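You operate a simulated robot arm through the tools that you are given. There is no shell and no other tool. Be economical: measure what you need, move in short steps, check, and stop when the job is done.

You run a simulated robot arm. Do the job below in one go: nothing can be reset, and whatever is moved stays where it is left.

## Task
Put things in order on the laundry worktop. At the end: the purple curler is on the teal travel pot; the brown cardboard tube is on the round green dish; the yellow curler stands where the black hair clip stood; the black hair clip stands where the brown cardboard tube stood; whatever was shut is shut again. Leave all else as you found it, and nothing knocked over.
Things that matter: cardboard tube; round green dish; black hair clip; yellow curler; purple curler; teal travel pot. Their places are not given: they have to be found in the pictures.

The check looks at the end state, three seconds after you hand in, the way a careful person would. Anything else that was tipped, shoved, dropped, spilled or broken makes it a failure.

## Robot
A 7-joint arm with a two-finger parallel gripper, fixed in place. Base frame: the origin is at the foot of the arm, x ahead of it, y to its left, z up; the work surface is at about z = 0. Readings come in mm, degrees, newtons and seconds.
With the tool pointing down near the work surface it reaches from about 220 to 580 mm from the base axis. Its first joint turns from -66.0 to 66.0 degrees. Payload 2.5 kg.
The tool frame sits at the grasp point between the pads (the TCP): z along the fingers, y along the line on which they close. The tips reach 23 mm beyond it. Largest opening 94 mm; finger width 38, thickness 10; the body of the gripper, 54 by 96 mm, starts 39 mm behind the TCP.
Orientation is told as [roll, pitch, yaw] about the base's x, y, z axes, in that order, counted from this pose: with the fingers straight down and closing along the base's y, the tool's x points along the base's -x, its y along +y and its z along -z.

## Interface
- The arm moves only by the tool move_arm. Its argument "commands" is a list of rows, each an object (a shift or turn left out is 0, a gripper value left out holds the last) with "xyz": the shift along the tool's x, y, z in units of 25 mm (1.0 is 25 mm), a list of three; "rotation": the turn, a rotation vector about the tool's x, y, z in units of 4 degrees (1.0 is 4 degrees), a list of three; "grip": the closure in counts, from 0 (fully open) to 255 (shut). In form: [{"xyz": [tx, ty, tz], "rotation": [ax, ay, az], "grip": grip}, ...]. A call has 1 to 8 rows; each row shifts and turns the commanded pose from where the row before left it, along the tool's axes as they then stand. A call with a number of a shift or a turn outside -1 to 1 is refused whole. Each row takes 0.2 s and may step no farther than 50 mm and 8.6 degrees from the row before; otherwise, or with a gripper value out of range, the whole call is refused. Where a pose cannot be reached the arm comes as near as it can. A force on the tool above 40 N (or 10 N above the force at the start of the call, whichever is more), or a blocked arm, ends the call early, and 0.2 s more pass. The fingers move at their own pace (about 108 mm/s each) and stop on an object; they squeeze with about 37 N. The grip force told is the motor's: it shows also when the fingers shut on nothing. Time passes only in rows, and 0.2 s behind the last, so rows that do not move let the fingers close. It gives the time, the measured TCP pose, the force on the tool (base axes), the opening and the grip force at its end, in the units of the frame above (readings bear some noise).
- Cameras (640 x 400 px; columns grow to the right, rows downward): "scene" is fixed at [126.4, -405.7, 551.8]; the picture's right is [0.80, -0.60, 0.00], its down [-0.31, -0.41, -0.86] and it looks along [0.52, 0.69, -0.51] (base axes); focal length 310 px, centre (320, 200). "wrist" rides on the gripper at [-39, 0, -44] in the tool frame; the picture's right is [0.00, -1.00, 0.00], its down [0.97, 0.00, -0.24] and it looks along [0.24, 0.00, 0.97] (tool axes); focal length 218 px, centre (320, 200).
- capture(camera): a new picture of that camera. The clock stands still meanwhile.
- point_at(camera, pixels): for up to 12 pixels [column, row] of the newest picture of that camera ("zoom" is the newest enlarged one), the place [x, y, z] in the base frame of the surface seen there, good to about 2 mm. The clock stands still meanwhile.
- close_up(camera, box): a new picture of the part [left, top, right, bottom] of that camera's present view, enlarged. The clock stands still meanwhile.
- close_job(): hands the job in; it is judged then, once.

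Go step by step. Measure first, check grasps and placings, and put right what went wrong. The budget is 80 turns and 34 pictures, counting those below and the enlarged ones. Unless the task says otherwise, let go and move clear before handing in, and close with one line.

The tools are called after ">>>" as name(argument=value, ...) on one line, values as JSON. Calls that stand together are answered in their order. move_arm: Moves the arm, as the interface text tells. Its arguments: {"type":"object","properties":{"commands":{"type":"array","items":{"type":"object","properties":{"xyz":{"type":"array","items":{"type":"number"}},"rotation":{"type":"array","items":{"type":"number"}},"grip":{"type":"number"}}}}},"required":["commands"]} The other tools are called the same way: capture (camera) takes a picture; point_at (camera, pixels) gives the place of the surface under pixels of a picture; close_up (camera, box) takes an enlarged picture of a part of a camera's view; close_job () hands the job in.

At the start:

```text
clock: 0.0
position: [394.2, -62.3, 364.5]
ee_rot: [-0.1, 0.0, 0.0]
ft_force: [-0.3, 1.2, 0.7]
opening: 93.8
grip_force: 0.0
```

scene: 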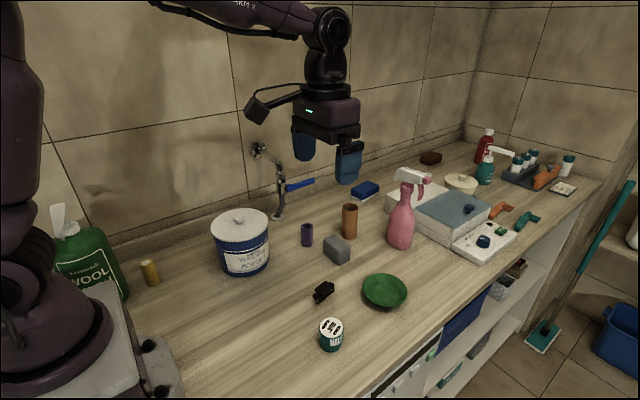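
wrist: 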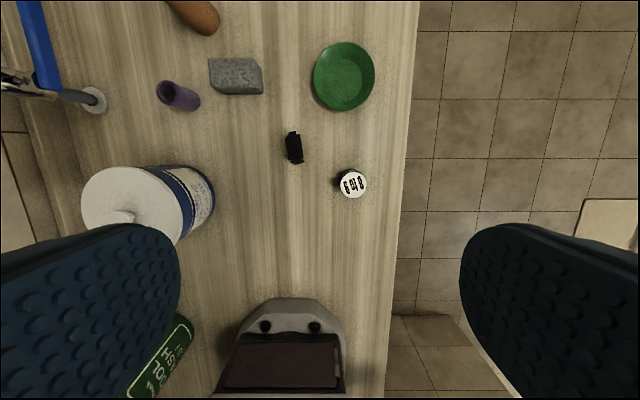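

The scene shows the yellow curler at about (150,272), purple curler (307,235), brown tube (350,221), black clip (323,291), green dish (385,290) and teal pot (331,334). I'll enlarge these areas and measure.

>>> close_up(camera="scene", box=[270, 190, 430, 360])

>>> point_at(camera="scene", pixels=[[150, 264], [152, 280], [307, 226], [307, 240], [350, 207], [350, 230], [323, 287], [385, 290], [331, 328], [331, 345], [240, 218], [337, 243]])

>>> point_at(camera="wrist", pixels=[[165, 90], [192, 102], [207, 22], [180, 10], [294, 135], [295, 158], [344, 76], [353, 183], [130, 210], [237, 75], [316, 76], [373, 76]])

```text
2.35 times, centred on (350, 275) of scene
```

zoom: 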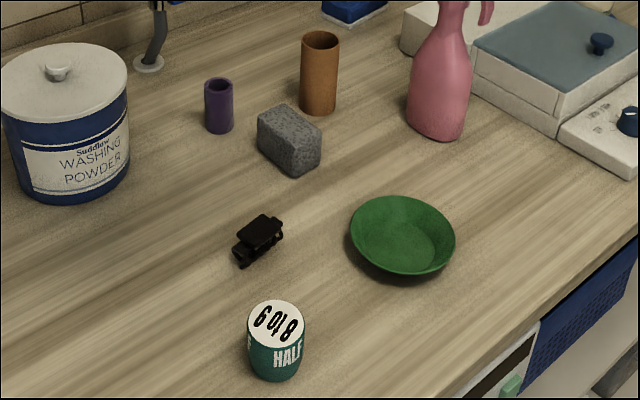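

```text
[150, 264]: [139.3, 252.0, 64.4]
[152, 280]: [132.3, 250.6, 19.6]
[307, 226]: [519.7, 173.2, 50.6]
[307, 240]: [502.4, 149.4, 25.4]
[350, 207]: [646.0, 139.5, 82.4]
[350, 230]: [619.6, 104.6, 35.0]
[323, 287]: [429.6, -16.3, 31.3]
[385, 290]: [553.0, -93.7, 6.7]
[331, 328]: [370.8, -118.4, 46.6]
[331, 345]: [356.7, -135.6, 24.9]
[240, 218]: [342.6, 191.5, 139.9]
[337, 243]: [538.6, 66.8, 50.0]
```

```text
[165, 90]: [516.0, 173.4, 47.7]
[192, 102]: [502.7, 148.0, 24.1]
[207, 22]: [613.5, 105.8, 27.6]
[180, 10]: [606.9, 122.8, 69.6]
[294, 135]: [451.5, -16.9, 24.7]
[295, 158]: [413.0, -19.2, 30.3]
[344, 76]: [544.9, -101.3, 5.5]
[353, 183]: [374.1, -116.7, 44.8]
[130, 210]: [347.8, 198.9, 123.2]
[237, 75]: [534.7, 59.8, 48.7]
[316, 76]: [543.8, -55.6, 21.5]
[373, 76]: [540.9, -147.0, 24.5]
```

The places are mostly clear; the tube, about 635 mm out, needs a tilted tool. I'll check the yellow curler's surroundings and the far right for possible look-alikes.

>>> close_up(camera="scene", box=[40, 190, 220, 310])

>>> close_up(camera="scene", box=[400, 120, 600, 270])

>>> close_up(camera="wrist", box=[130, 0, 400, 210])

```text
3.33 times, centred on (130, 250) of scene
```

zoom: 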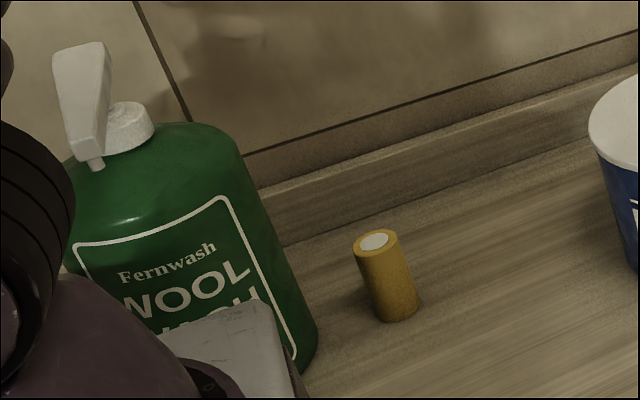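

```text
2.67 times, centred on (500, 195) of scene
```

zoom: 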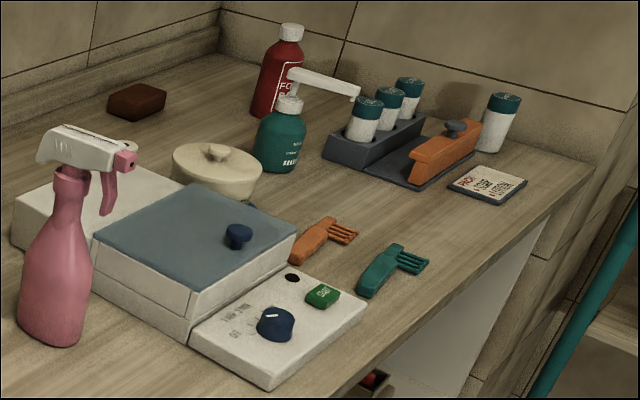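

```text
1.90 times, centred on (265, 105) of wrist
```

zoom: 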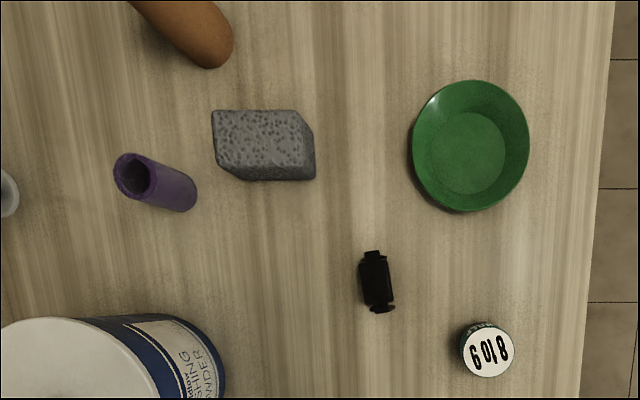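

I'll measure edges on this zoom to get precise centres and sizes.

>>> point_at(camera="zoom", pixels=[[115, 172], [134, 154], [150, 158], [487, 324], [463, 351], [511, 346], [489, 376], [375, 253], [378, 309], [364, 280], [391, 280], [376, 281]])

>>> point_at(camera="zoom", pixels=[[472, 82], [416, 150], [528, 145], [472, 209], [472, 115], [506, 152], [440, 152], [472, 190], [212, 112], [297, 112], [300, 150], [216, 151]])

```text
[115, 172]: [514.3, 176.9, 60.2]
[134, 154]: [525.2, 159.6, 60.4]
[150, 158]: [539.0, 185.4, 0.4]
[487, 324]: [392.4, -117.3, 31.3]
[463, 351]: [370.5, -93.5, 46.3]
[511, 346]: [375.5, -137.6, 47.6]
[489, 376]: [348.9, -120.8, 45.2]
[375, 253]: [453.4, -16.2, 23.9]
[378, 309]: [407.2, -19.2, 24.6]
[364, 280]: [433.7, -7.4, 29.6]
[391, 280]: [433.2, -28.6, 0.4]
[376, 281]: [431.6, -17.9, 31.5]
```

```text
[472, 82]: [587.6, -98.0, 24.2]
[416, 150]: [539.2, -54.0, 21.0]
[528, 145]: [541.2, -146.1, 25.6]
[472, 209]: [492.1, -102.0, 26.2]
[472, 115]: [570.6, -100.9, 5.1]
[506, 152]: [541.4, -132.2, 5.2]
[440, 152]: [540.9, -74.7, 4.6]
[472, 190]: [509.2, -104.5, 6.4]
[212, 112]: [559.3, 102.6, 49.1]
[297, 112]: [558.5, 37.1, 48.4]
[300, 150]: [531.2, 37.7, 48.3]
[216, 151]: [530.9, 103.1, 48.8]
```

Measured: purple curler centre about (511,161), 60 mm tall; pot lid centre about (371,-117,46); dish (540,-101) with its floor at z 5; clip (430,-18), 48 mm along x and 31 mm tall. I'll go over the purple curler, part-closing the fingers.

>>> move_arm(commands=[{"xyz": [-0.6, 1, 0.8], "grip": 80}, {"xyz": [-0.6, 1, 0.8]}, {"xyz": [-0.6, 1, 0.8]}, {"xyz": [-0.6, 1, 0.8]}, {"xyz": [-0.6, 1, 0.8]}, {"xyz": [-0.6, 1, 0.8]}, {"xyz": [-0.6, 1, 0.8]}, {"xyz": [-0.48, 1, 0.8]}])

>>> capture(camera="wrist")

```text
clock: 1.8
position: [508.9, 139.7, 204.4]
ee_rot: [-0.1, 0.1, -0.1]
ft_force: [1.0, 0.6, 0.2]
opening: 64.7
grip_force: 0.1
```

```text
27 pictures are left
```

wrist: 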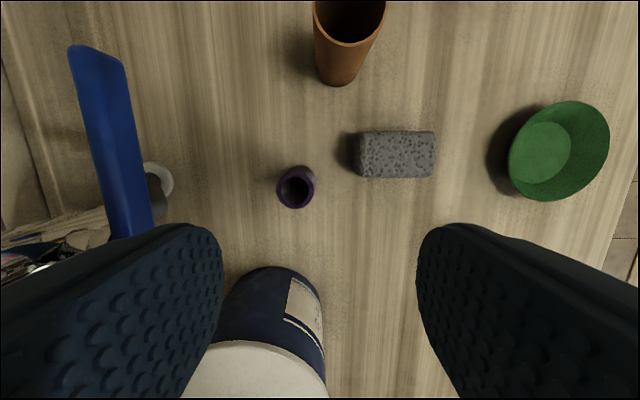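

The purple rim is centred at about (296,187), the tube rim around (350,20), and the blue tap lever is at left. I'll measure the rims and the lever.

>>> point_at(camera="wrist", pixels=[[278, 187], [313, 187], [296, 168], [296, 206], [315, 10], [384, 10], [349, 45], [340, 70], [330, 84], [125, 180], [85, 60], [160, 178]])

```text
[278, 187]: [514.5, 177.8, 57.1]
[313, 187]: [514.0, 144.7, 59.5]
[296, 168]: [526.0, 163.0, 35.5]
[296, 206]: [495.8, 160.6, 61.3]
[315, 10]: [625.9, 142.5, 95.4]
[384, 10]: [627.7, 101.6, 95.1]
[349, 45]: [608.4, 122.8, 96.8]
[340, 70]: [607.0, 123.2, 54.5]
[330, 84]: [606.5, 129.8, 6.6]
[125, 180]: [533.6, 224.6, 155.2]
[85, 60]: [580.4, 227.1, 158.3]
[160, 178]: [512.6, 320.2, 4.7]
```

The purple curler is at (512,161). The tap lever (y about 217–235, z about 157) leaves too little room for the wide body at yaw 0, so I'll turn the tool 90° with the camera towards -y before going down.

>>> move_arm(commands=[{"rotation": [0, 0, 1]}, {"rotation": [0, 0, 1]}, {"rotation": [0, 0, 1]}, {"rotation": [0, 0, 1]}, {"rotation": [0, 0, 1]}, {"rotation": [0, 0, 1]}, {"rotation": [0, 0, 1]}, {"rotation": [0, 0, 1]}])

>>> move_arm(commands=[{"rotation": [0, 0, 1]}, {"rotation": [0, 0, 1]}, {"rotation": [0, 0, 1]}, {"rotation": [0, 0, 1]}, {"rotation": [0, 0, 1]}, {"rotation": [0, 0, 1]}, {"rotation": [0, 0, 1]}, {"rotation": [0, 0, 1]}])

>>> move_arm(commands=[{"rotation": [0, 0, 1]}, {"rotation": [0, 0, 1]}, {"rotation": [0, 0, 1]}, {"rotation": [0, 0, 1]}, {"rotation": [0, 0, 1]}, {"rotation": [0, 0, 1]}, {"rotation": [0, 0, 0.5]}])

```text
clock: 3.6
position: [511.8, 137.7, 205.3]
ee_rot: [0.0, 0.0, -32.1]
ft_force: [-0.2, -0.1, -0.6]
opening: 64.5
grip_force: 0.1
```

```text
clock: 5.4
position: [510.4, 138.7, 204.2]
ee_rot: [0.0, 0.0, -64.1]
ft_force: [-0.3, 0.2, -0.1]
opening: 64.5
grip_force: 0.2
```

```text
clock: 7.0
position: [511.3, 137.4, 203.7]
ee_rot: [0.1, 0.0, -90.0]
ft_force: [-0.3, 0.0, -0.6]
opening: 64.7
grip_force: 0.0
```

The turn to yaw -90 worked. Now I'll shift over the curler and go down most of the way.

>>> move_arm(commands=[{"xyz": [0.93, 0.03, 0]}, {"xyz": [0, 0, 1]}, {"xyz": [0, 0, 1]}, {"xyz": [0, 0, 1]}, {"xyz": [0, 0, 1]}])

>>> capture(camera="wrist")

>>> capture(camera="scene")

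```text
clock: 8.2
position: [511.1, 163.6, 103.3]
ee_rot: [0.0, 0.0, -89.9]
ft_force: [-0.6, 0.1, 0.5]
opening: 64.6
grip_force: 0.0
```

```text
26 pictures are left
```

wrist: 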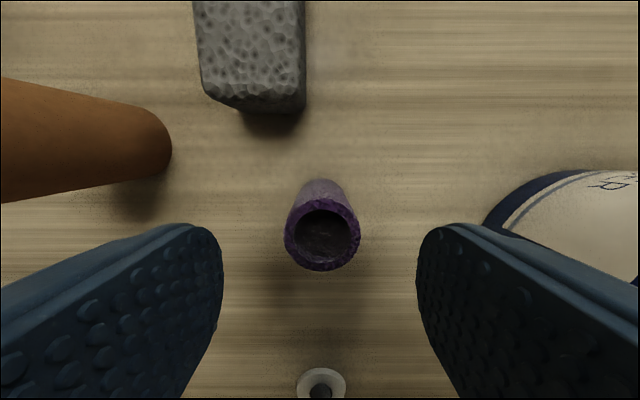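

```text
25 pictures are left
```

scene: 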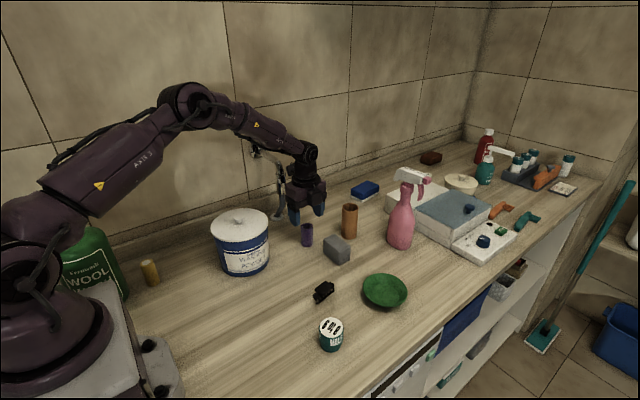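

The curler is centred between the fingers at (322,235) and clear of neighbours. I'll go down to z 36 and close.

>>> move_arm(commands=[{"xyz": [0, 0, 0.9]}, {"xyz": [0, 0, 0.9]}, {"xyz": [0, 0, 0.9]}, {"grip": 255}, {"grip": 255}, {"grip": 255}])

```text
clock: 8.8
position: [517.3, 165.1, 72.0]
ee_rot: [1.0, 0.7, -89.6]
ft_force: [0.3, 1.5, 3.8]
opening: 64.6
grip_force: 0.1
stopped in row 3: the force on the tool passed its limit (the readings are from after the stop); the commanded pose is now the measured one
```

The call stopped at z 72 with the tool pushed about +5 mm in x, so something touched. I'll look before moving.

>>> close_up(camera="scene", box=[200, 110, 420, 280])

>>> capture(camera="wrist")

```text
2.35 times, centred on (310, 195) of scene
```

zoom: 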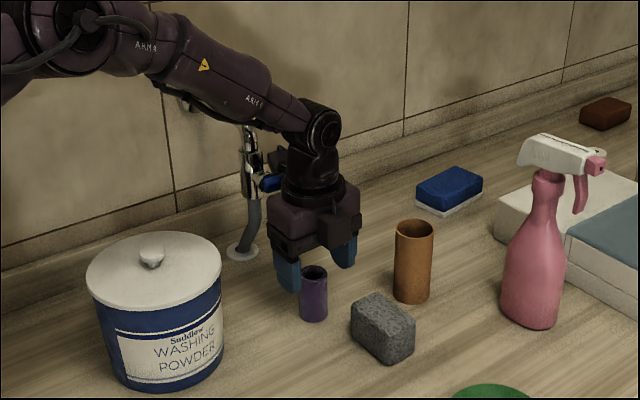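

```text
23 pictures are left
```

wrist: 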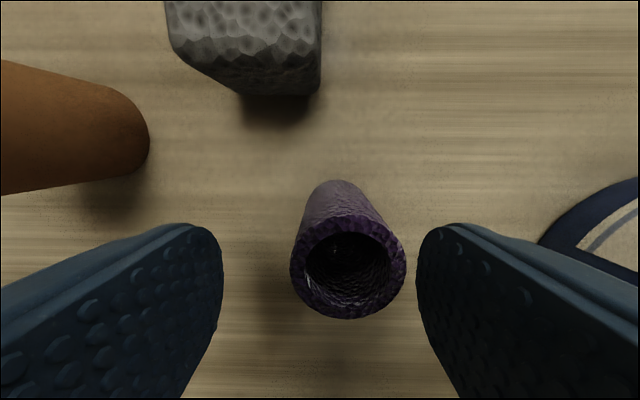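

The curler is untouched. A box on the wrist, about 100 mm along tool +x and 90 mm above the TCP, seems to have met the tap. I'll back straight up and check the tap.

>>> move_arm(commands=[{"xyz": [0, 0, -0.5]}, {"xyz": [0, 0, -1]}, {"xyz": [0, 0, -1]}, {"xyz": [0, 0, -1]}, {"xyz": [0, 0, -1]}, {"xyz": [-1, 0, -1]}, {"xyz": [-1, 0, -0.5]}])

>>> close_up(camera="scene", box=[200, 110, 420, 280])

```text
clock: 10.4
position: [511.5, 112.8, 220.6]
ee_rot: [1.0, 0.6, -89.6]
ft_force: [0.0, 0.1, 0.2]
opening: 64.4
grip_force: 0.0
```

```text
2.35 times, centred on (310, 195) of scene
```

zoom: 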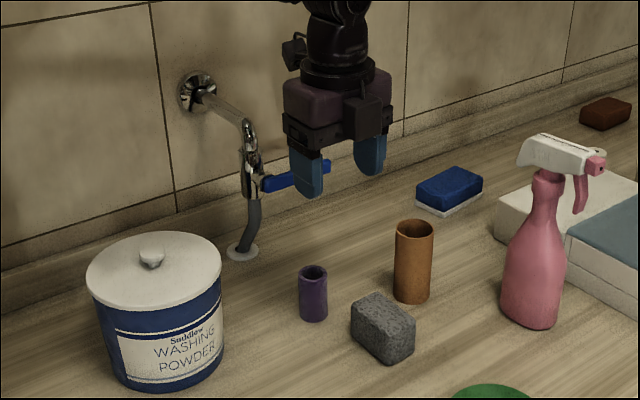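

The tap lever looks unchanged, with its scene ends still at about (285,188) and (314,180). I'll measure the lever and the wrist box.

>>> point_at(camera="zoom", pixels=[[275, 184], [328, 165], [250, 160], [252, 185], [291, 55], [286, 65], [362, 118], [362, 138], [253, 215], [160, 256], [205, 240], [345, 40]])

```text
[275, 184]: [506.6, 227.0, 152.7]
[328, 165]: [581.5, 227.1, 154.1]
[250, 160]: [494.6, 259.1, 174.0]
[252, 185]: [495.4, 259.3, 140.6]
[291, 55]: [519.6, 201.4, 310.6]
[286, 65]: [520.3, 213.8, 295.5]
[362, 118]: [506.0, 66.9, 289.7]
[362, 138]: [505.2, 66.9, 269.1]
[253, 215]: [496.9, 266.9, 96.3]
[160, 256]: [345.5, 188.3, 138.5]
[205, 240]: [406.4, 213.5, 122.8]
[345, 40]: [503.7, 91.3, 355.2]
```

The lever near face is at y 227, z about 153, x 500–585, and the box sits 100 mm along tool +x. At yaw +90 the camera passes under the lever and the box points to -y, so I'll turn 180° up here and level the small tilt.

>>> move_arm(commands=[{"rotation": [0.25, -0.15, 0]}, {"rotation": [0, 0, -1]}, {"rotation": [0, 0, -1]}, {"rotation": [0, 0, -1]}, {"rotation": [0, 0, -1]}, {"rotation": [0, 0, -1]}, {"rotation": [0, 0, -1]}, {"rotation": [0, 0, -1]}])

>>> move_arm(commands=[{"rotation": [0, 0, -1]}, {"rotation": [0, 0, -1]}, {"rotation": [0, 0, -1]}, {"rotation": [0, 0, -1]}, {"rotation": [0, 0, -1]}, {"rotation": [0, 0, -1]}, {"rotation": [0, 0, -1]}, {"rotation": [0, 0, -1]}])

>>> move_arm(commands=[{"rotation": [0, 0, -1]}, {"rotation": [0, 0, -1]}, {"rotation": [0, 0, -1]}, {"rotation": [0, 0, -1]}, {"rotation": [0, 0, -1]}, {"rotation": [0, 0, -1]}, {"rotation": [0, 0, -1]}, {"rotation": [0, 0, -1]}])

>>> move_arm(commands=[{"rotation": [0, 0, -1]}, {"rotation": [0, 0, -1]}, {"rotation": [0, 0, -1]}, {"rotation": [0, 0, -1]}, {"rotation": [0, 0, -1]}, {"rotation": [0, 0, -1]}, {"rotation": [0, 0, -1]}, {"rotation": [0, 0, -1]}])

>>> move_arm(commands=[{"rotation": [0, 0, -1]}, {"rotation": [0, 0, -1]}, {"rotation": [0, 0, -1]}, {"rotation": [0, 0, -1]}, {"rotation": [0, 0, -1]}, {"rotation": [0, 0, -1]}, {"rotation": [0, 0, -1]}, {"rotation": [0, 0, -1]}])

>>> move_arm(commands=[{"rotation": [0, 0, -1]}, {"rotation": [0, 0, -1]}, {"rotation": [0, 0, -1]}, {"rotation": [0, 0, -1]}, {"rotation": [0, 0, -1]}, {"rotation": [0, 0, -0.9]}])

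```text
clock: 12.2
position: [515.8, 112.2, 219.1]
ee_rot: [0.0, 0.0, -61.5]
ft_force: [0.2, 0.2, 0.0]
opening: 64.5
grip_force: 0.0
```

```text
clock: 14.0
position: [515.5, 112.4, 222.4]
ee_rot: [0.0, 0.0, -29.7]
ft_force: [-0.5, 0.0, -0.2]
opening: 64.3
grip_force: 0.0
```

```text
clock: 15.8
position: [514.5, 113.6, 220.2]
ee_rot: [0.0, 0.0, 2.4]
ft_force: [-0.1, 0.0, -0.8]
opening: 64.4
grip_force: 0.1
```

```text
clock: 17.6
position: [514.1, 114.3, 220.1]
ee_rot: [0.1, -0.1, 34.5]
ft_force: [1.1, 0.1, 0.3]
opening: 64.4
grip_force: 0.1
```

```text
clock: 19.4
position: [515.3, 113.1, 219.8]
ee_rot: [0.0, -0.1, 66.5]
ft_force: [-0.1, -0.2, 0.4]
opening: 64.6
grip_force: 0.1
```

```text
clock: 20.8
position: [515.0, 113.9, 218.9]
ee_rot: [0.0, 0.1, 90.0]
ft_force: [-0.5, -0.1, -0.4]
opening: 64.6
grip_force: 0.0
```

Yaw is +90 and level. I'll move over the curler and down to z about 95, then check.

>>> move_arm(commands=[{"xyz": [-0.96, 0.06, 0]}, {"xyz": [-0.96, 0.06, 0]}, {"xyz": [0, 0, 1]}, {"xyz": [0, 0, 1]}, {"xyz": [0, 0, 1]}, {"xyz": [0, 0, 1]}, {"xyz": [0, 0, 1]}])

>>> capture(camera="wrist")

```text
clock: 22.4
position: [512.2, 162.6, 94.0]
ee_rot: [0.0, -0.1, 90.0]
ft_force: [-0.3, 0.1, -0.4]
opening: 64.4
grip_force: 0.0
```

```text
21 pictures are left
```

wrist: 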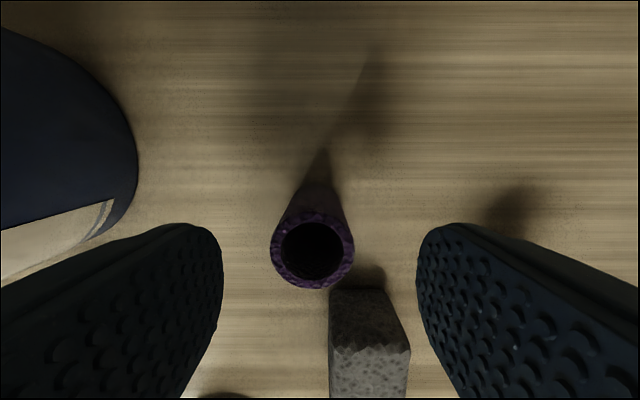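

The curler sits centred at (312,248) with no obstacles. Going down and closing.

>>> move_arm(commands=[{"xyz": [0, 0, 0.8]}, {"xyz": [0, 0, 0.8]}, {"xyz": [0, 0, 0.75]}, {"grip": 255}, {"grip": 255}, {"grip": 255}])

```text
clock: 23.8
position: [510.0, 163.9, 36.9]
ee_rot: [0.0, 0.0, 90.0]
ft_force: [-0.3, -0.3, 0.7]
opening: 32.3
grip_force: 36.6
```

Gripped at 32 mm. I'll lift and carry it to above the pot at (371,-117).

>>> move_arm(commands=[{"xyz": [0, 0, -1]}, {"xyz": [0, 0, -1]}, {"xyz": [0, 0, -1]}, {"xyz": [0, 0, -1]}, {"xyz": [0, 0, -1]}, {"xyz": [0, 0, -1]}])

>>> move_arm(commands=[{"xyz": [0.93, 0.47, 0]}, {"xyz": [0.93, 0.47, 0]}, {"xyz": [0.93, 0.47, 0]}, {"xyz": [0.93, 0.47, 0]}, {"xyz": [0.93, 0.47, 0]}, {"xyz": [0.93, 0.47, 0]}])

>>> move_arm(commands=[{"xyz": [0.93, 0.47, 0]}, {"xyz": [0.93, 0.47, 0]}, {"xyz": [0.93, 0.47, 0]}, {"xyz": [0.93, 0.47, 0]}, {"xyz": [0.93, 0.47, 0]}, {"xyz": [0.89, 0.47, 0]}, {"xyz": [0, 0, 0]}])

>>> capture(camera="wrist")

```text
clock: 25.2
position: [509.6, 161.6, 188.1]
ee_rot: [-0.1, -0.1, 89.9]
ft_force: [-0.2, -0.1, -0.3]
opening: 32.9
grip_force: 36.7
```

```text
clock: 26.6
position: [440.0, 22.4, 186.8]
ee_rot: [0.0, -0.1, 90.0]
ft_force: [0.0, 0.4, -0.1]
opening: 32.3
grip_force: 36.7
```

```text
clock: 28.2
position: [365.9, -117.3, 185.1]
ee_rot: [0.0, 0.0, 90.0]
ft_force: [-0.4, -0.4, 0.0]
opening: 32.5
grip_force: 36.5
```

```text
20 pictures are left
```

wrist: 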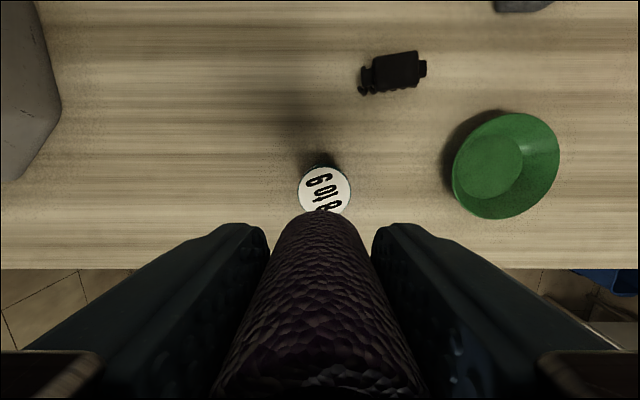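

The pot lid appears at (325,190), slightly right of the tool line. I'll measure the lid and the curler's visible front edges.

>>> point_at(camera="wrist", pixels=[[301, 190], [348, 190], [325, 170], [310, 176], [341, 176], [320, 225]])

>>> move_arm(commands=[{"xyz": [0, 0, 0]}])

>>> move_arm(commands=[{"xyz": [0, 0, 0]}])

```text
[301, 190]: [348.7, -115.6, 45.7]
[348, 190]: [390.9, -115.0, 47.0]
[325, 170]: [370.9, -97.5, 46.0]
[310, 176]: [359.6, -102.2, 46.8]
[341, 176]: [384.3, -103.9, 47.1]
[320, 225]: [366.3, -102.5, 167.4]
```

```text
clock: 28.6
position: [366.2, -118.5, 185.0]
ee_rot: [-0.1, 0.0, 89.9]
ft_force: [-0.3, 0.4, -0.6]
opening: 32.4
grip_force: 37.1
```

```text
clock: 29.0
position: [366.8, -116.1, 184.4]
ee_rot: [-0.1, 0.0, 90.1]
ft_force: [-0.1, 0.5, -0.4]
opening: 32.6
grip_force: 37.2
```

The lid centre is (370.5,-118); the curler sits at x about 366.5, y about -118.5. I'll shift +4 mm in x and lower to just above the lid.

>>> move_arm(commands=[{"xyz": [0, -0.16, 0]}, {"xyz": [0, 0, 1]}, {"xyz": [0, 0, 1]}, {"xyz": [0, 0, 1]}, {"xyz": [0, 0, 0.7]}, {"xyz": [0, 0, 0]}])

>>> close_up(camera="scene", box=[270, 240, 400, 370])

```text
clock: 30.4
position: [375.4, -115.9, 93.3]
ee_rot: [0.0, 0.0, 89.9]
ft_force: [-0.2, -0.5, -0.3]
opening: 32.2
grip_force: 37.5
```

```text
3.08 times, centred on (335, 305) of scene
```

zoom: 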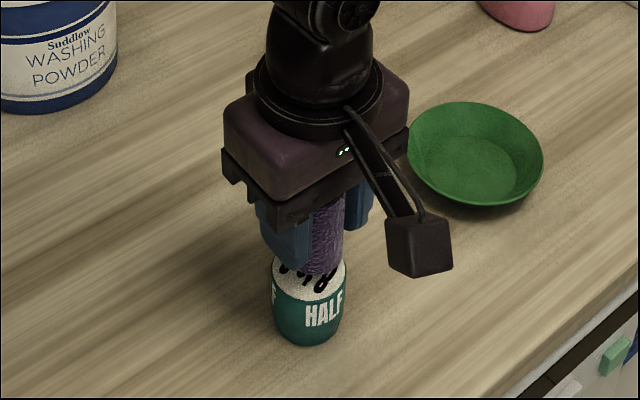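

The curler hovers about 8 mm above the lid; reading x 375 suggests it may be a few mm too far in +x. I'll measure the curler's lower edges and re-read the pose.

>>> point_at(camera="zoom", pixels=[[341, 255], [325, 265], [316, 262], [333, 262], [342, 285], [345, 275], [277, 282], [310, 297]])

>>> move_arm(commands=[{"xyz": [0, 0, 0]}])

>>> move_arm(commands=[{"xyz": [0, 0, 0]}])

```text
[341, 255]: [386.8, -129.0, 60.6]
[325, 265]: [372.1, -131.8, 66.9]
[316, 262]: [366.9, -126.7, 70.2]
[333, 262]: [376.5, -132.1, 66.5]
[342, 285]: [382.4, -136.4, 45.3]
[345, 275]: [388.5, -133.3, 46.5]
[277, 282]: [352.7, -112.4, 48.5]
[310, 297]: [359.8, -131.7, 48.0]
```

```text
clock: 30.8
position: [374.2, -116.2, 94.3]
ee_rot: [0.0, 0.0, 90.0]
ft_force: [-0.7, -0.1, -0.7]
opening: 32.1
grip_force: 37.0
```

```text
clock: 31.2
position: [373.3, -115.9, 93.7]
ee_rot: [0.0, 0.0, 90.1]
ft_force: [-0.7, 0.3, -0.1]
opening: 32.5
grip_force: 37.1
```

The curler centre is about (374,-116.5) and the lid (370.5,-118). I'll correct by -3.5 mm in x and lower gently.

>>> move_arm(commands=[{"xyz": [0.05, 0.14, 0]}, {"xyz": [0, 0, 0.2]}, {"xyz": [0, 0, 0.1]}, {"xyz": [0, 0, 0.05]}, {"xyz": [0, 0, 0]}])

>>> close_up(camera="scene", box=[270, 240, 400, 370])

```text
clock: 32.4
position: [370.8, -116.8, 85.5]
ee_rot: [0.0, -0.2, 90.0]
ft_force: [0.0, 0.2, -0.1]
opening: 32.6
grip_force: 37.1
```

```text
3.08 times, centred on (335, 305) of scene
```

zoom: 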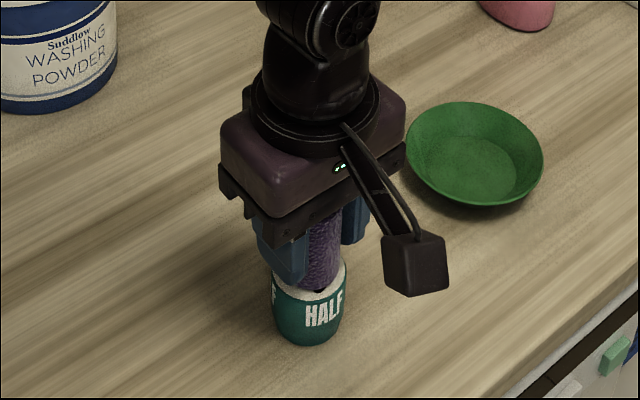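

Nearly touching now. I'll creep down 1 mm per row until the force rises.

>>> move_arm(commands=[{"xyz": [0, 0, 0.04]}, {"xyz": [0, 0, 0.04]}])

>>> move_arm(commands=[{"xyz": [0, 0, 0.04]}])

```text
clock: 33.0
position: [371.4, -118.1, 82.5]
ee_rot: [0.0, -0.2, 89.9]
ft_force: [0.4, 0.0, 0.9]
opening: 32.4
grip_force: 36.9
```

```text
clock: 33.4
position: [370.6, -117.7, 82.1]
ee_rot: [0.1, -0.1, 89.9]
ft_force: [0.2, 0.6, -0.6]
opening: 32.4
grip_force: 37.2
```

>>> move_arm(commands=[{"xyz": [0, 0, 0.04]}])

>>> move_arm(commands=[{"xyz": [0, 0, 0.04]}])

```text
clock: 33.8
position: [371.5, -117.3, 81.7]
ee_rot: [0.0, 0.0, 90.0]
ft_force: [-5.4, 1.0, 21.2]
opening: 32.5
grip_force: 36.8
```

```text
clock: 34.3
position: [370.9, -118.4, 82.3]
ee_rot: [-0.2, 0.1, 90.0]
ft_force: [-3.4, 1.4, 9.7]
opening: 32.3
grip_force: 37.0
stopped in row 1: the force on the tool passed its limit (the readings are from after the stop); the commanded pose is now the measured one
```

Contact on the lid. I'll open the fingers and rise straight up.

>>> move_arm(commands=[{"grip": 130}, {"grip": 100}, {"grip": 80}, {"xyz": [0, 0, -0.5]}, {"xyz": [0, 0, -1]}, {"xyz": [0, 0, -1]}, {"xyz": [0, 0, -1]}, {"xyz": [0, 0, -1]}])

>>> close_up(camera="scene", box=[270, 200, 430, 370])

```text
clock: 36.1
position: [370.2, -118.4, 196.9]
ee_rot: [-0.1, 0.0, 90.0]
ft_force: [0.4, -0.2, -1.0]
opening: 64.2
grip_force: 0.2
```

```text
2.35 times, centred on (350, 285) of scene
```

zoom: 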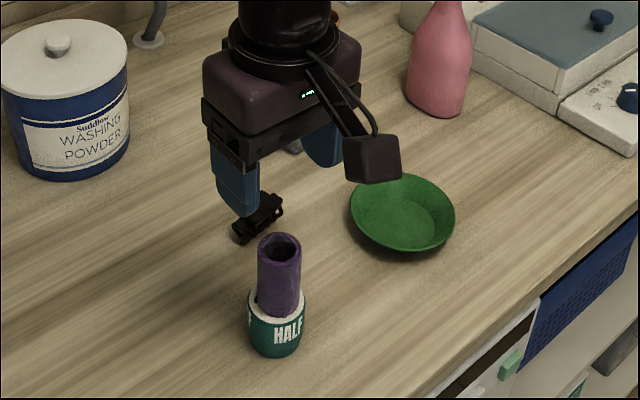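

The purple curler stands on the pot. Now I'll turn to yaw -10 for the tube, so the wrist box stays off the sponge, and measure the spray bottle.

>>> point_at(camera="zoom", pixels=[[437, 90], [412, 95], [455, 110], [440, 20], [280, 240], [258, 217], [225, 180]])

>>> move_arm(commands=[{"xyz": [0, 0, -1], "rotation": [0, 0, 1]}, {"rotation": [0, 0, 1]}, {"rotation": [0, 0, 1]}, {"rotation": [0, 0, 1]}, {"rotation": [0, 0, 1]}, {"rotation": [0, 0, 1]}, {"rotation": [0, 0, 1]}, {"rotation": [0, 0, 1]}])

>>> move_arm(commands=[{"rotation": [0, 0, 1]}, {"rotation": [0, 0, 1]}, {"rotation": [0, 0, 1]}, {"rotation": [0, 0, 1]}, {"rotation": [0, 0, 1]}, {"rotation": [0, 0, 1]}, {"rotation": [0, 0, 1]}, {"rotation": [0, 0, 1]}])

>>> move_arm(commands=[{"rotation": [0, 0, 1]}, {"rotation": [0, 0, 1]}, {"rotation": [0, 0, 1]}, {"rotation": [0, 0, 1]}, {"rotation": [0, 0, 1]}, {"rotation": [0, 0, 1]}, {"rotation": [0, 0, 1]}, {"rotation": [0, 0, 1]}])

>>> move_arm(commands=[{"rotation": [0, 0, 1]}, {"rotation": [0, -1, 0]}, {"rotation": [0, -1, 0]}, {"rotation": [0, -1, 0]}, {"rotation": [0, -1, 0]}, {"rotation": [0, -1, 0]}, {"rotation": [0, -1, 0]}, {"rotation": [0, -1, 0]}])

```text
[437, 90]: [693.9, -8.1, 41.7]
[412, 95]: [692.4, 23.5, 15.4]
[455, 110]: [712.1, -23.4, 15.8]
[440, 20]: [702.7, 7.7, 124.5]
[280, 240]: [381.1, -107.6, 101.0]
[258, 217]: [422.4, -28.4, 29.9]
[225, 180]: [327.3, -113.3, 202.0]
```

```text
clock: 37.9
position: [370.9, -116.9, 218.2]
ee_rot: [-0.2, 0.0, 57.9]
ft_force: [-0.4, 0.6, -0.4]
opening: 64.6
grip_force: 0.1
```

```text
clock: 39.7
position: [370.6, -117.6, 219.2]
ee_rot: [-0.1, -0.1, 25.9]
ft_force: [0.1, 0.3, 0.1]
opening: 64.4
grip_force: 0.1
```

```text
clock: 41.5
position: [370.1, -116.7, 219.7]
ee_rot: [0.0, -0.2, -6.0]
ft_force: [0.0, -0.1, -0.3]
opening: 64.5
grip_force: 0.1
```

```text
clock: 43.3
position: [371.1, -118.1, 220.8]
ee_rot: [0.0, -28.3, -10.0]
ft_force: [0.1, 0.1, -0.4]
opening: 64.2
grip_force: 0.1
```

The tilt is in place and the spray bottle at about (705,0) is far off. I'll move to above the tube at (627,122,180).

>>> move_arm(commands=[{"xyz": [-0.557, 0.937, 0.447]}, {"xyz": [-0.557, 0.937, 0.447]}, {"xyz": [-0.557, 0.937, 0.447]}, {"xyz": [-0.557, 0.937, 0.447]}, {"xyz": [-0.557, 0.937, 0.447]}, {"xyz": [-0.557, 0.937, 0.447]}])

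>>> move_arm(commands=[{"xyz": [-0.557, 0.937, 0.447]}, {"xyz": [-0.557, 0.937, 0.447]}, {"xyz": [-0.557, 0.937, 0.447]}, {"xyz": [-0.557, 0.937, 0.447]}, {"xyz": [-0.557, 0.937, 0.447]}, {"xyz": [-0.557, 0.937, 0.447]}, {"xyz": [0, 0, 0]}])

>>> capture(camera="wrist")

```text
clock: 44.7
position: [496.0, 2.4, 199.4]
ee_rot: [-0.1, -28.2, -10.1]
ft_force: [-0.3, 0.2, 0.1]
opening: 64.6
grip_force: 0.2
```

```text
clock: 46.3
position: [629.2, 122.7, 180.4]
ee_rot: [0.0, -28.2, -10.0]
ft_force: [-0.5, 0.2, -0.6]
opening: 64.4
grip_force: 0.0
```

```text
16 pictures are left
```

wrist: 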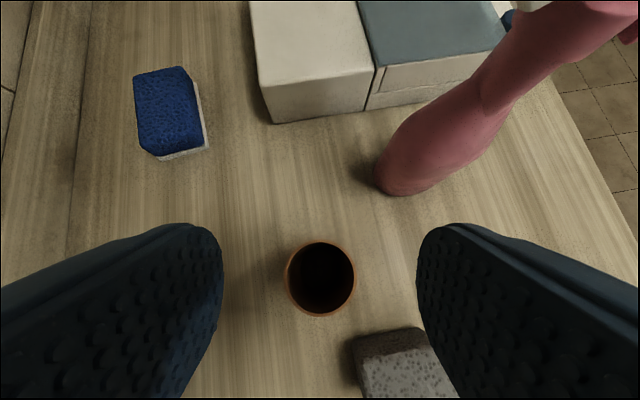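

The tilted reach works and the tube rim is centred at (320,278). I'll measure the rim.

>>> point_at(camera="wrist", pixels=[[286, 278], [355, 278], [320, 242], [320, 315], [297, 252], [344, 252]])

```text
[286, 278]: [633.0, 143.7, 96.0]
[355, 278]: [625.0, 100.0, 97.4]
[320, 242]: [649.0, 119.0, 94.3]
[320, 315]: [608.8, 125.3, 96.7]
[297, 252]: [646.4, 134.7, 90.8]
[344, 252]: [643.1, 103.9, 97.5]
```

The tube centre is (629,122), matching the TCP. I'll lower vertically to z 72 and grip.

>>> move_arm(commands=[{"xyz": [0.507, 0, 0.954]}, {"xyz": [0.507, 0, 0.954]}, {"xyz": [0.507, 0, 0.954]}, {"xyz": [0.507, 0, 0.954]}, {"xyz": [0, 0, 0]}])

>>> move_arm(commands=[{"grip": 255}, {"grip": 255}, {"grip": 255}])

```text
clock: 47.5
position: [629.9, 123.2, 71.8]
ee_rot: [-0.1, -28.3, -10.0]
ft_force: [-1.0, -0.1, -0.6]
opening: 64.8
grip_force: 0.1
```

```text
clock: 48.3
position: [629.6, 123.1, 72.0]
ee_rot: [0.0, -28.2, -9.9]
ft_force: [0.5, -0.4, -0.6]
opening: 47.3
grip_force: 36.5
```

Gripped at 47 mm. I'll lift vertically and carry it over the dish at (540,-101).

>>> move_arm(commands=[{"xyz": [-0.507, 0, -0.954]}, {"xyz": [-0.507, 0, -0.954]}, {"xyz": [-0.507, 0, -0.954]}, {"xyz": [-0.507, 0, -0.954]}])

>>> move_arm(commands=[{"xyz": [0.172, -0.942, -0.0915]}, {"xyz": [0.172, -0.942, -0.0915]}, {"xyz": [0.172, -0.942, -0.0915]}, {"xyz": [0.172, -0.942, -0.0915]}, {"xyz": [0.172, -0.942, -0.0915]}])

>>> move_arm(commands=[{"xyz": [0.172, -0.942, -0.0915]}, {"xyz": [0.172, -0.942, -0.0915]}, {"xyz": [0.172, -0.942, -0.0915]}, {"xyz": [0.172, -0.942, -0.0915]}, {"xyz": [0.172, -0.942, -0.0915]}, {"xyz": [0, 0, 0]}])

>>> capture(camera="scene")

```text
clock: 49.3
position: [628.1, 124.1, 180.1]
ee_rot: [0.0, -28.2, -10.0]
ft_force: [-0.1, -0.6, 0.0]
opening: 46.6
grip_force: 37.0
```

```text
clock: 50.5
position: [582.0, 12.4, 180.1]
ee_rot: [0.0, -28.1, -9.9]
ft_force: [-0.2, -0.5, 0.1]
opening: 46.7
grip_force: 36.4
```

```text
clock: 51.9
position: [539.0, -101.7, 178.5]
ee_rot: [0.0, -28.3, -10.0]
ft_force: [-0.2, 0.6, -0.6]
opening: 46.5
grip_force: 37.3
```

```text
15 pictures are left
```

scene: 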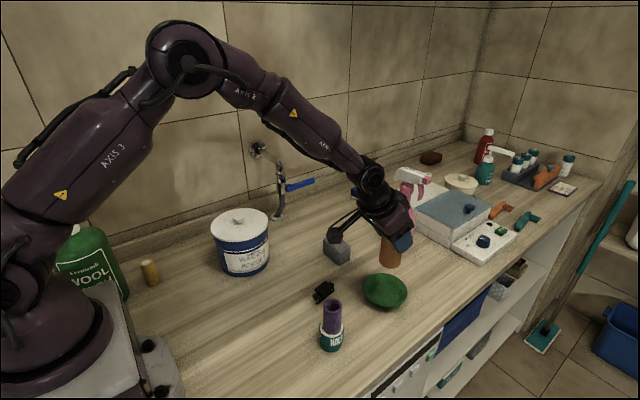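

The tube hangs upright above the dish. I'll lower to about 7 mm above the dish floor and look.

>>> move_arm(commands=[{"xyz": [0.446, 0, 0.84]}, {"xyz": [0.446, 0, 0.84]}, {"xyz": [0.446, 0, 0.84]}, {"xyz": [0.446, 0, 0.84]}, {"xyz": [0, 0, 0]}])

>>> close_up(camera="scene", box=[320, 190, 450, 320])

```text
clock: 53.1
position: [539.2, -102.6, 83.0]
ee_rot: [0.0, -28.2, -9.9]
ft_force: [0.2, -1.0, 0.0]
opening: 46.4
grip_force: 37.0
```

```text
3.08 times, centred on (385, 255) of scene
```

zoom: 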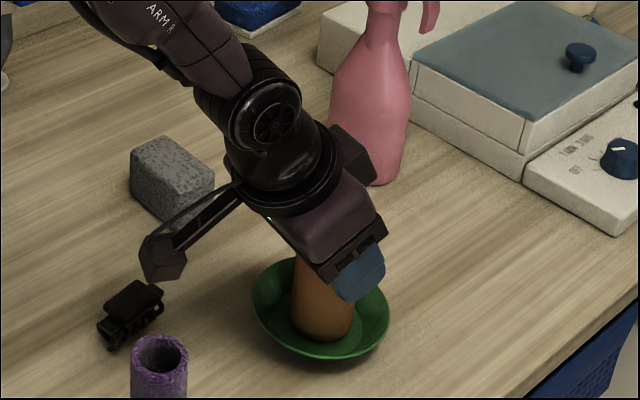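

The tube is well centred in the dish. Creeping down to contact.

>>> move_arm(commands=[{"xyz": [0.038, 0, 0.07]}, {"xyz": [0.038, 0, 0.07]}])

>>> move_arm(commands=[{"xyz": [0.019, 0, 0.035]}, {"xyz": [0, 0, 0]}])

>>> move_arm(commands=[{"xyz": [0.019, 0, 0.035]}, {"xyz": [0, 0, 0]}])

```text
clock: 53.7
position: [540.2, -101.7, 79.1]
ee_rot: [0.1, -28.1, -10.0]
ft_force: [-0.8, -0.4, -0.4]
opening: 46.5
grip_force: 37.1
```

```text
clock: 54.3
position: [538.4, -101.2, 78.6]
ee_rot: [0.1, -28.2, -10.0]
ft_force: [0.8, -0.1, -0.8]
opening: 46.3
grip_force: 36.8
```

```text
clock: 54.9
position: [537.7, -102.6, 78.3]
ee_rot: [0.0, -28.1, -10.0]
ft_force: [-0.7, 0.7, -0.1]
opening: 46.4
grip_force: 37.6
```

>>> move_arm(commands=[{"xyz": [0.019, 0, 0.035]}, {"xyz": [0, 0, 0]}])

>>> move_arm(commands=[{"xyz": [0.019, 0, 0.035]}, {"xyz": [0, 0, 0]}])

```text
clock: 55.5
position: [537.7, -102.2, 76.7]
ee_rot: [0.0, -28.3, -10.0]
ft_force: [0.2, 0.5, -0.4]
opening: 46.4
grip_force: 36.9
```

```text
clock: 56.1
position: [538.1, -101.5, 76.4]
ee_rot: [0.0, -28.2, -10.1]
ft_force: [-3.4, 1.3, 7.5]
opening: 46.1
grip_force: 37.0
```

Contact at 7.5 N. I'll release and rise vertically.

>>> move_arm(commands=[{"grip": 110}, {"grip": 80}, {"grip": 80}, {"xyz": [-0.25, 0, -0.47]}, {"xyz": [-0.469, 0, -0.883]}, {"xyz": [-0.469, 0, -0.883]}, {"xyz": [-0.469, 0, -0.883]}, {"xyz": [-0.469, 0, -0.883]}])

>>> close_up(camera="scene", box=[300, 190, 450, 350])

```text
clock: 57.9
position: [537.3, -102.0, 189.6]
ee_rot: [0.0, -28.1, -10.0]
ft_force: [-0.3, 0.6, -0.1]
opening: 64.3
grip_force: 0.0
```

```text
2.50 times, centred on (375, 270) of scene
```

zoom: 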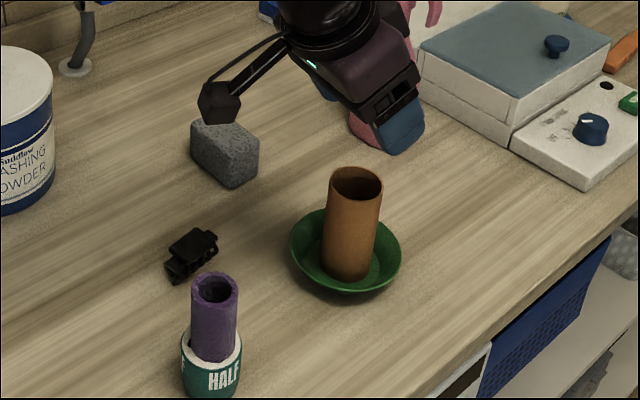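

The tube stands in the dish. Next is the clip: I'll yaw to +4° to match its long axis and hover above it.

>>> move_arm(commands=[{"rotation": [-0.41, 0, -0.773]}, {"rotation": [-0.41, 0, -0.773]}, {"rotation": [-0.41, 0, -0.773]}, {"rotation": [-0.41, 0, -0.773]}])

>>> move_arm(commands=[{"xyz": [0.836, 0.61, 0.069]}, {"xyz": [0.836, 0.61, 0.069]}, {"xyz": [0.836, 0.61, 0.069]}, {"xyz": [0.836, 0.61, 0.069]}, {"xyz": [0.836, 0.61, 0.069]}, {"xyz": [0.836, 0.61, 0.069]}, {"xyz": [0, 0, 0]}])

>>> capture(camera="wrist")

```text
clock: 58.9
position: [537.3, -101.9, 188.8]
ee_rot: [-0.1, -28.3, 4.1]
ft_force: [0.3, -0.1, 0.3]
opening: 64.3
grip_force: 0.0
```

```text
clock: 60.5
position: [425.1, -15.5, 120.1]
ee_rot: [-0.1, -28.2, 3.9]
ft_force: [0.8, -0.5, -1.0]
opening: 64.4
grip_force: 0.0
```

```text
12 pictures are left
```

wrist: 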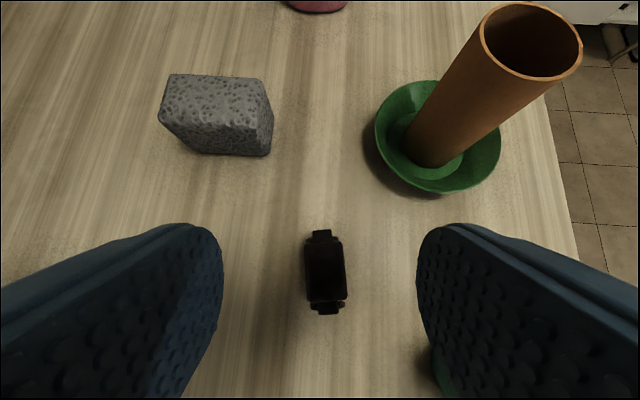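

The clip appears straight between the fingers at (326,270). I'll measure its outline.

>>> point_at(camera="wrist", pixels=[[307, 265], [342, 265], [325, 235], [322, 231], [328, 311], [325, 265], [327, 298], [308, 298], [344, 296]])

```text
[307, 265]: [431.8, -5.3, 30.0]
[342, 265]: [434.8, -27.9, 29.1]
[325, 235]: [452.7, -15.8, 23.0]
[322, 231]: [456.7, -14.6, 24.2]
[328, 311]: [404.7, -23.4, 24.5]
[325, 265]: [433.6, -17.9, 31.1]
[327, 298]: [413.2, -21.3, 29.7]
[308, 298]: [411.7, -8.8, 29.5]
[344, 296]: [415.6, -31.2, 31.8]
```

The clip is centred at (430.5,-18) with its axis at about 9°. I'll turn 5° more, lower to z 33 and check.

>>> move_arm(commands=[{"rotation": [-0.293, 0, -0.55]}, {"rotation": [-0.293, 0, -0.55]}, {"xyz": [0.4025, -0.017, 0.772]}, {"xyz": [0.4025, -0.017, 0.772]}, {"xyz": [0.4025, -0.017, 0.772]}, {"xyz": [0.35, -0.017, 0.67]}, {"xyz": [0, 0, 0]}])

```text
clock: 62.1
position: [426.6, -17.6, 35.5]
ee_rot: [-0.1, -28.2, 9.0]
ft_force: [-0.4, 0.6, -0.4]
opening: 64.5
grip_force: 0.0
```

>>> move_arm(commands=[{"xyz": [0.0375, 0, 0.07]}, {"grip": 150}, {"grip": 200}, {"grip": 255}, {"grip": 255}])

>>> capture(camera="wrist")

```text
clock: 63.3
position: [426.4, -17.2, 33.8]
ee_rot: [-0.1, -28.2, 9.0]
ft_force: [-0.2, 0.4, 0.0]
opening: 28.6
grip_force: 37.3
```

```text
11 pictures are left
```

wrist: 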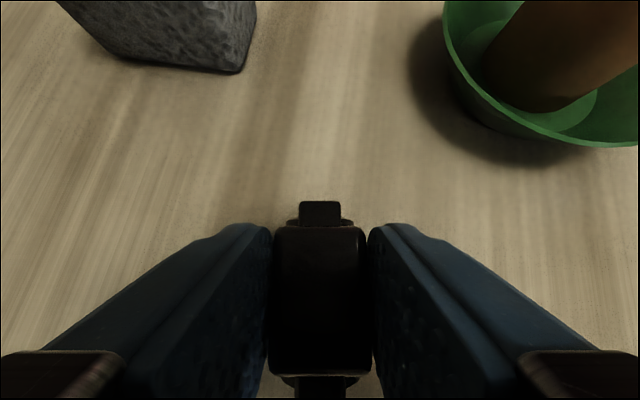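

The clip is held squarely. I'll lift, turn back to yaw -10 and carry it over the tube's old place at (629,122).

>>> move_arm(commands=[{"xyz": [-0.413, 0, -0.777]}, {"xyz": [-0.413, 0, -0.777]}, {"xyz": [-0.413, 0, -0.777]}, {"xyz": [-0.413, 0, -0.777]}, {"xyz": [-0.413, 0, -0.777]}])

>>> move_arm(commands=[{"rotation": [0.4456, 0, 0.839]}, {"rotation": [0.4456, 0, 0.839]}, {"rotation": [0.4456, 0, 0.839]}, {"rotation": [0.4456, 0, 0.839]}, {"rotation": [0.4456, 0, 0.839]}])

>>> move_arm(commands=[{"xyz": [-0.755, 0.863, 0.401]}, {"xyz": [-0.755, 0.863, 0.401]}, {"xyz": [-0.755, 0.863, 0.401]}, {"xyz": [-0.755, 0.863, 0.401]}, {"xyz": [-0.755, 0.863, 0.401]}, {"xyz": [-0.755, 0.863, 0.401]}, {"xyz": [-0.755, 0.863, 0.401]}, {"xyz": [-0.755, 0.863, 0.401]}])

>>> move_arm(commands=[{"xyz": [0, 0, 0]}])

```text
clock: 64.5
position: [426.5, -19.1, 143.4]
ee_rot: [-0.1, -28.1, 9.0]
ft_force: [0.0, 0.4, 0.0]
opening: 28.8
grip_force: 36.9
```

```text
clock: 65.7
position: [425.7, -18.5, 144.5]
ee_rot: [0.0, -28.2, -10.1]
ft_force: [-0.5, -1.3, -0.1]
opening: 28.8
grip_force: 37.5
```

```text
clock: 67.5
position: [625.3, 120.6, 146.2]
ee_rot: [0.1, -28.2, -10.1]
ft_force: [0.1, -0.1, 0.3]
opening: 28.6
grip_force: 36.7
```

```text
clock: 67.9
position: [626.7, 122.1, 145.7]
ee_rot: [0.1, -28.2, -9.9]
ft_force: [0.2, -0.4, 0.4]
opening: 28.7
grip_force: 36.8
```

Above the spot at (626,121.5). I'll lower vertically to z about 38.

>>> move_arm(commands=[{"xyz": [0.507, 0.02, 0.954]}, {"xyz": [0.507, 0, 0.954]}, {"xyz": [0.507, 0, 0.954]}, {"xyz": [0.507, 0, 0.954]}, {"xyz": [0, 0, 0]}])

>>> move_arm(commands=[{"xyz": [0.019, 0, 0.035]}, {"xyz": [0, 0, 0]}])

```text
clock: 69.1
position: [626.9, 122.3, 37.9]
ee_rot: [0.0, -28.2, -10.0]
ft_force: [-0.2, 0.6, -0.1]
opening: 28.8
grip_force: 37.7
```

```text
clock: 69.7
position: [627.7, 122.2, 35.3]
ee_rot: [0.0, -28.3, -10.0]
ft_force: [1.4, -0.1, -0.4]
opening: 28.8
grip_force: 37.2
```

>>> move_arm(commands=[{"xyz": [0.019, 0, 0.035]}, {"xyz": [0, 0, 0]}])

>>> move_arm(commands=[{"xyz": [0.019, 0, 0.035]}, {"xyz": [0, 0, 0]}])

>>> move_arm(commands=[{"xyz": [0.019, 0, 0.035]}, {"xyz": [0, 0, 0]}])

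```text
clock: 70.3
position: [628.3, 123.3, 34.9]
ee_rot: [0.1, -28.2, -9.9]
ft_force: [0.2, 0.1, -0.2]
opening: 28.6
grip_force: 36.9
```

```text
clock: 70.9
position: [625.7, 122.6, 33.7]
ee_rot: [0.0, -28.2, -10.1]
ft_force: [0.5, 1.1, 0.4]
opening: 28.6
grip_force: 37.3
```

```text
clock: 71.5
position: [628.4, 124.2, 32.9]
ee_rot: [0.0, -28.3, -10.2]
ft_force: [-0.8, -1.0, 6.0]
opening: 28.5
grip_force: 36.7
```

The clip rests on the worktop (6 N). I'll release, rise vertically and look.

>>> move_arm(commands=[{"grip": 150}, {"grip": 100}, {"grip": 80}, {"xyz": [-0.25, 0, -0.47]}, {"xyz": [-0.469, 0, -0.883]}, {"xyz": [-0.469, 0, -0.883]}, {"xyz": [-0.469, 0, -0.883]}, {"xyz": [-0.469, 0, -0.883]}])

>>> capture(camera="wrist")

>>> point_at(camera="wrist", pixels=[[320, 275], [320, 240], [320, 305], [300, 275], [340, 275]])

```text
clock: 73.3
position: [623.1, 123.3, 144.6]
ee_rot: [0.0, -28.0, -10.0]
ft_force: [0.0, 0.3, -1.1]
opening: 64.2
grip_force: 0.0
```

```text
10 pictures are left
```

wrist: 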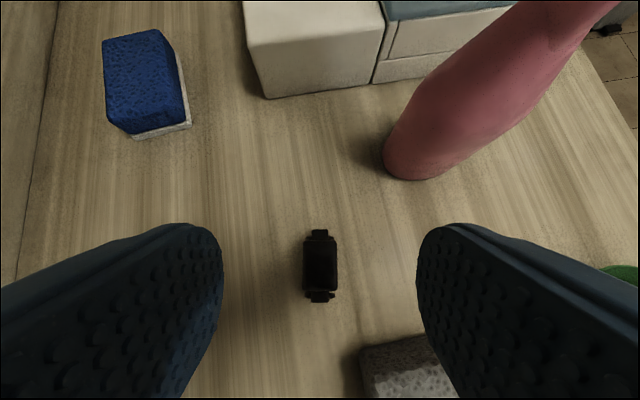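

```text
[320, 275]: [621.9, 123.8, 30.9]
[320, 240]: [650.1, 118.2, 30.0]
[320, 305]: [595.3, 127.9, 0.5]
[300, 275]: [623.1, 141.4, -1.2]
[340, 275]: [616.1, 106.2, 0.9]
```

The clip stands centred at (629,122.5). Before going for the yellow curler I'll measure the wool wash bottle, the wall and the curler in an enlarged scene view, while pulling up and levelling the tool.

>>> move_arm(commands=[{"xyz": [0.4, 0, -1]}, {"xyz": [0.4, 0, -1]}, {"xyz": [0.4, 0, -1]}, {"xyz": [0.4, 0, -1]}, {"xyz": [0.4, 0, -1]}, {"xyz": [0.4, 0, -1]}])

>>> move_arm(commands=[{"rotation": [0, 1, 0]}, {"rotation": [0, 1, 0]}, {"rotation": [0, 1, 0]}, {"rotation": [0, 1, 0]}, {"rotation": [0, 1, 0]}, {"rotation": [0, 1, 0]}, {"rotation": [0, 1, 0]}, {"rotation": [0, 0.05, 0]}])

>>> close_up(camera="scene", box=[40, 190, 220, 310])

>>> point_at(camera="zoom", pixels=[[376, 240], [359, 245], [394, 238], [364, 290], [410, 280], [386, 300], [395, 320], [240, 170], [300, 340], [430, 195], [300, 225], [80, 70]])

```text
clock: 74.7
position: [501.1, 145.9, 248.5]
ee_rot: [0.0, -28.2, -10.0]
ft_force: [0.9, 0.2, 0.0]
opening: 64.4
grip_force: 0.0
```

```text
clock: 76.5
position: [504.4, 143.9, 251.5]
ee_rot: [0.0, 0.2, -10.0]
ft_force: [-0.3, 0.6, -0.2]
opening: 64.9
grip_force: 0.1
```

```text
3.33 times, centred on (130, 250) of scene
```

zoom: 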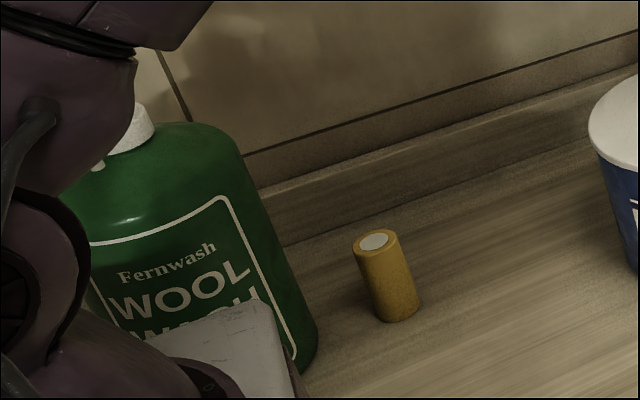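

```text
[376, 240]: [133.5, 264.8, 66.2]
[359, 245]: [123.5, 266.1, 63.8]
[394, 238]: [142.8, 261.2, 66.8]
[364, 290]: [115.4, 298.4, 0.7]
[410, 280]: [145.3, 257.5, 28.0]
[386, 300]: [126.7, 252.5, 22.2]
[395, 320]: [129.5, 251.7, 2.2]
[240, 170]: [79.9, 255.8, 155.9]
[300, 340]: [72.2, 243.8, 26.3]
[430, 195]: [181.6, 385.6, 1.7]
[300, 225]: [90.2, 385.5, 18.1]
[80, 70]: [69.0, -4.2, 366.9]
```

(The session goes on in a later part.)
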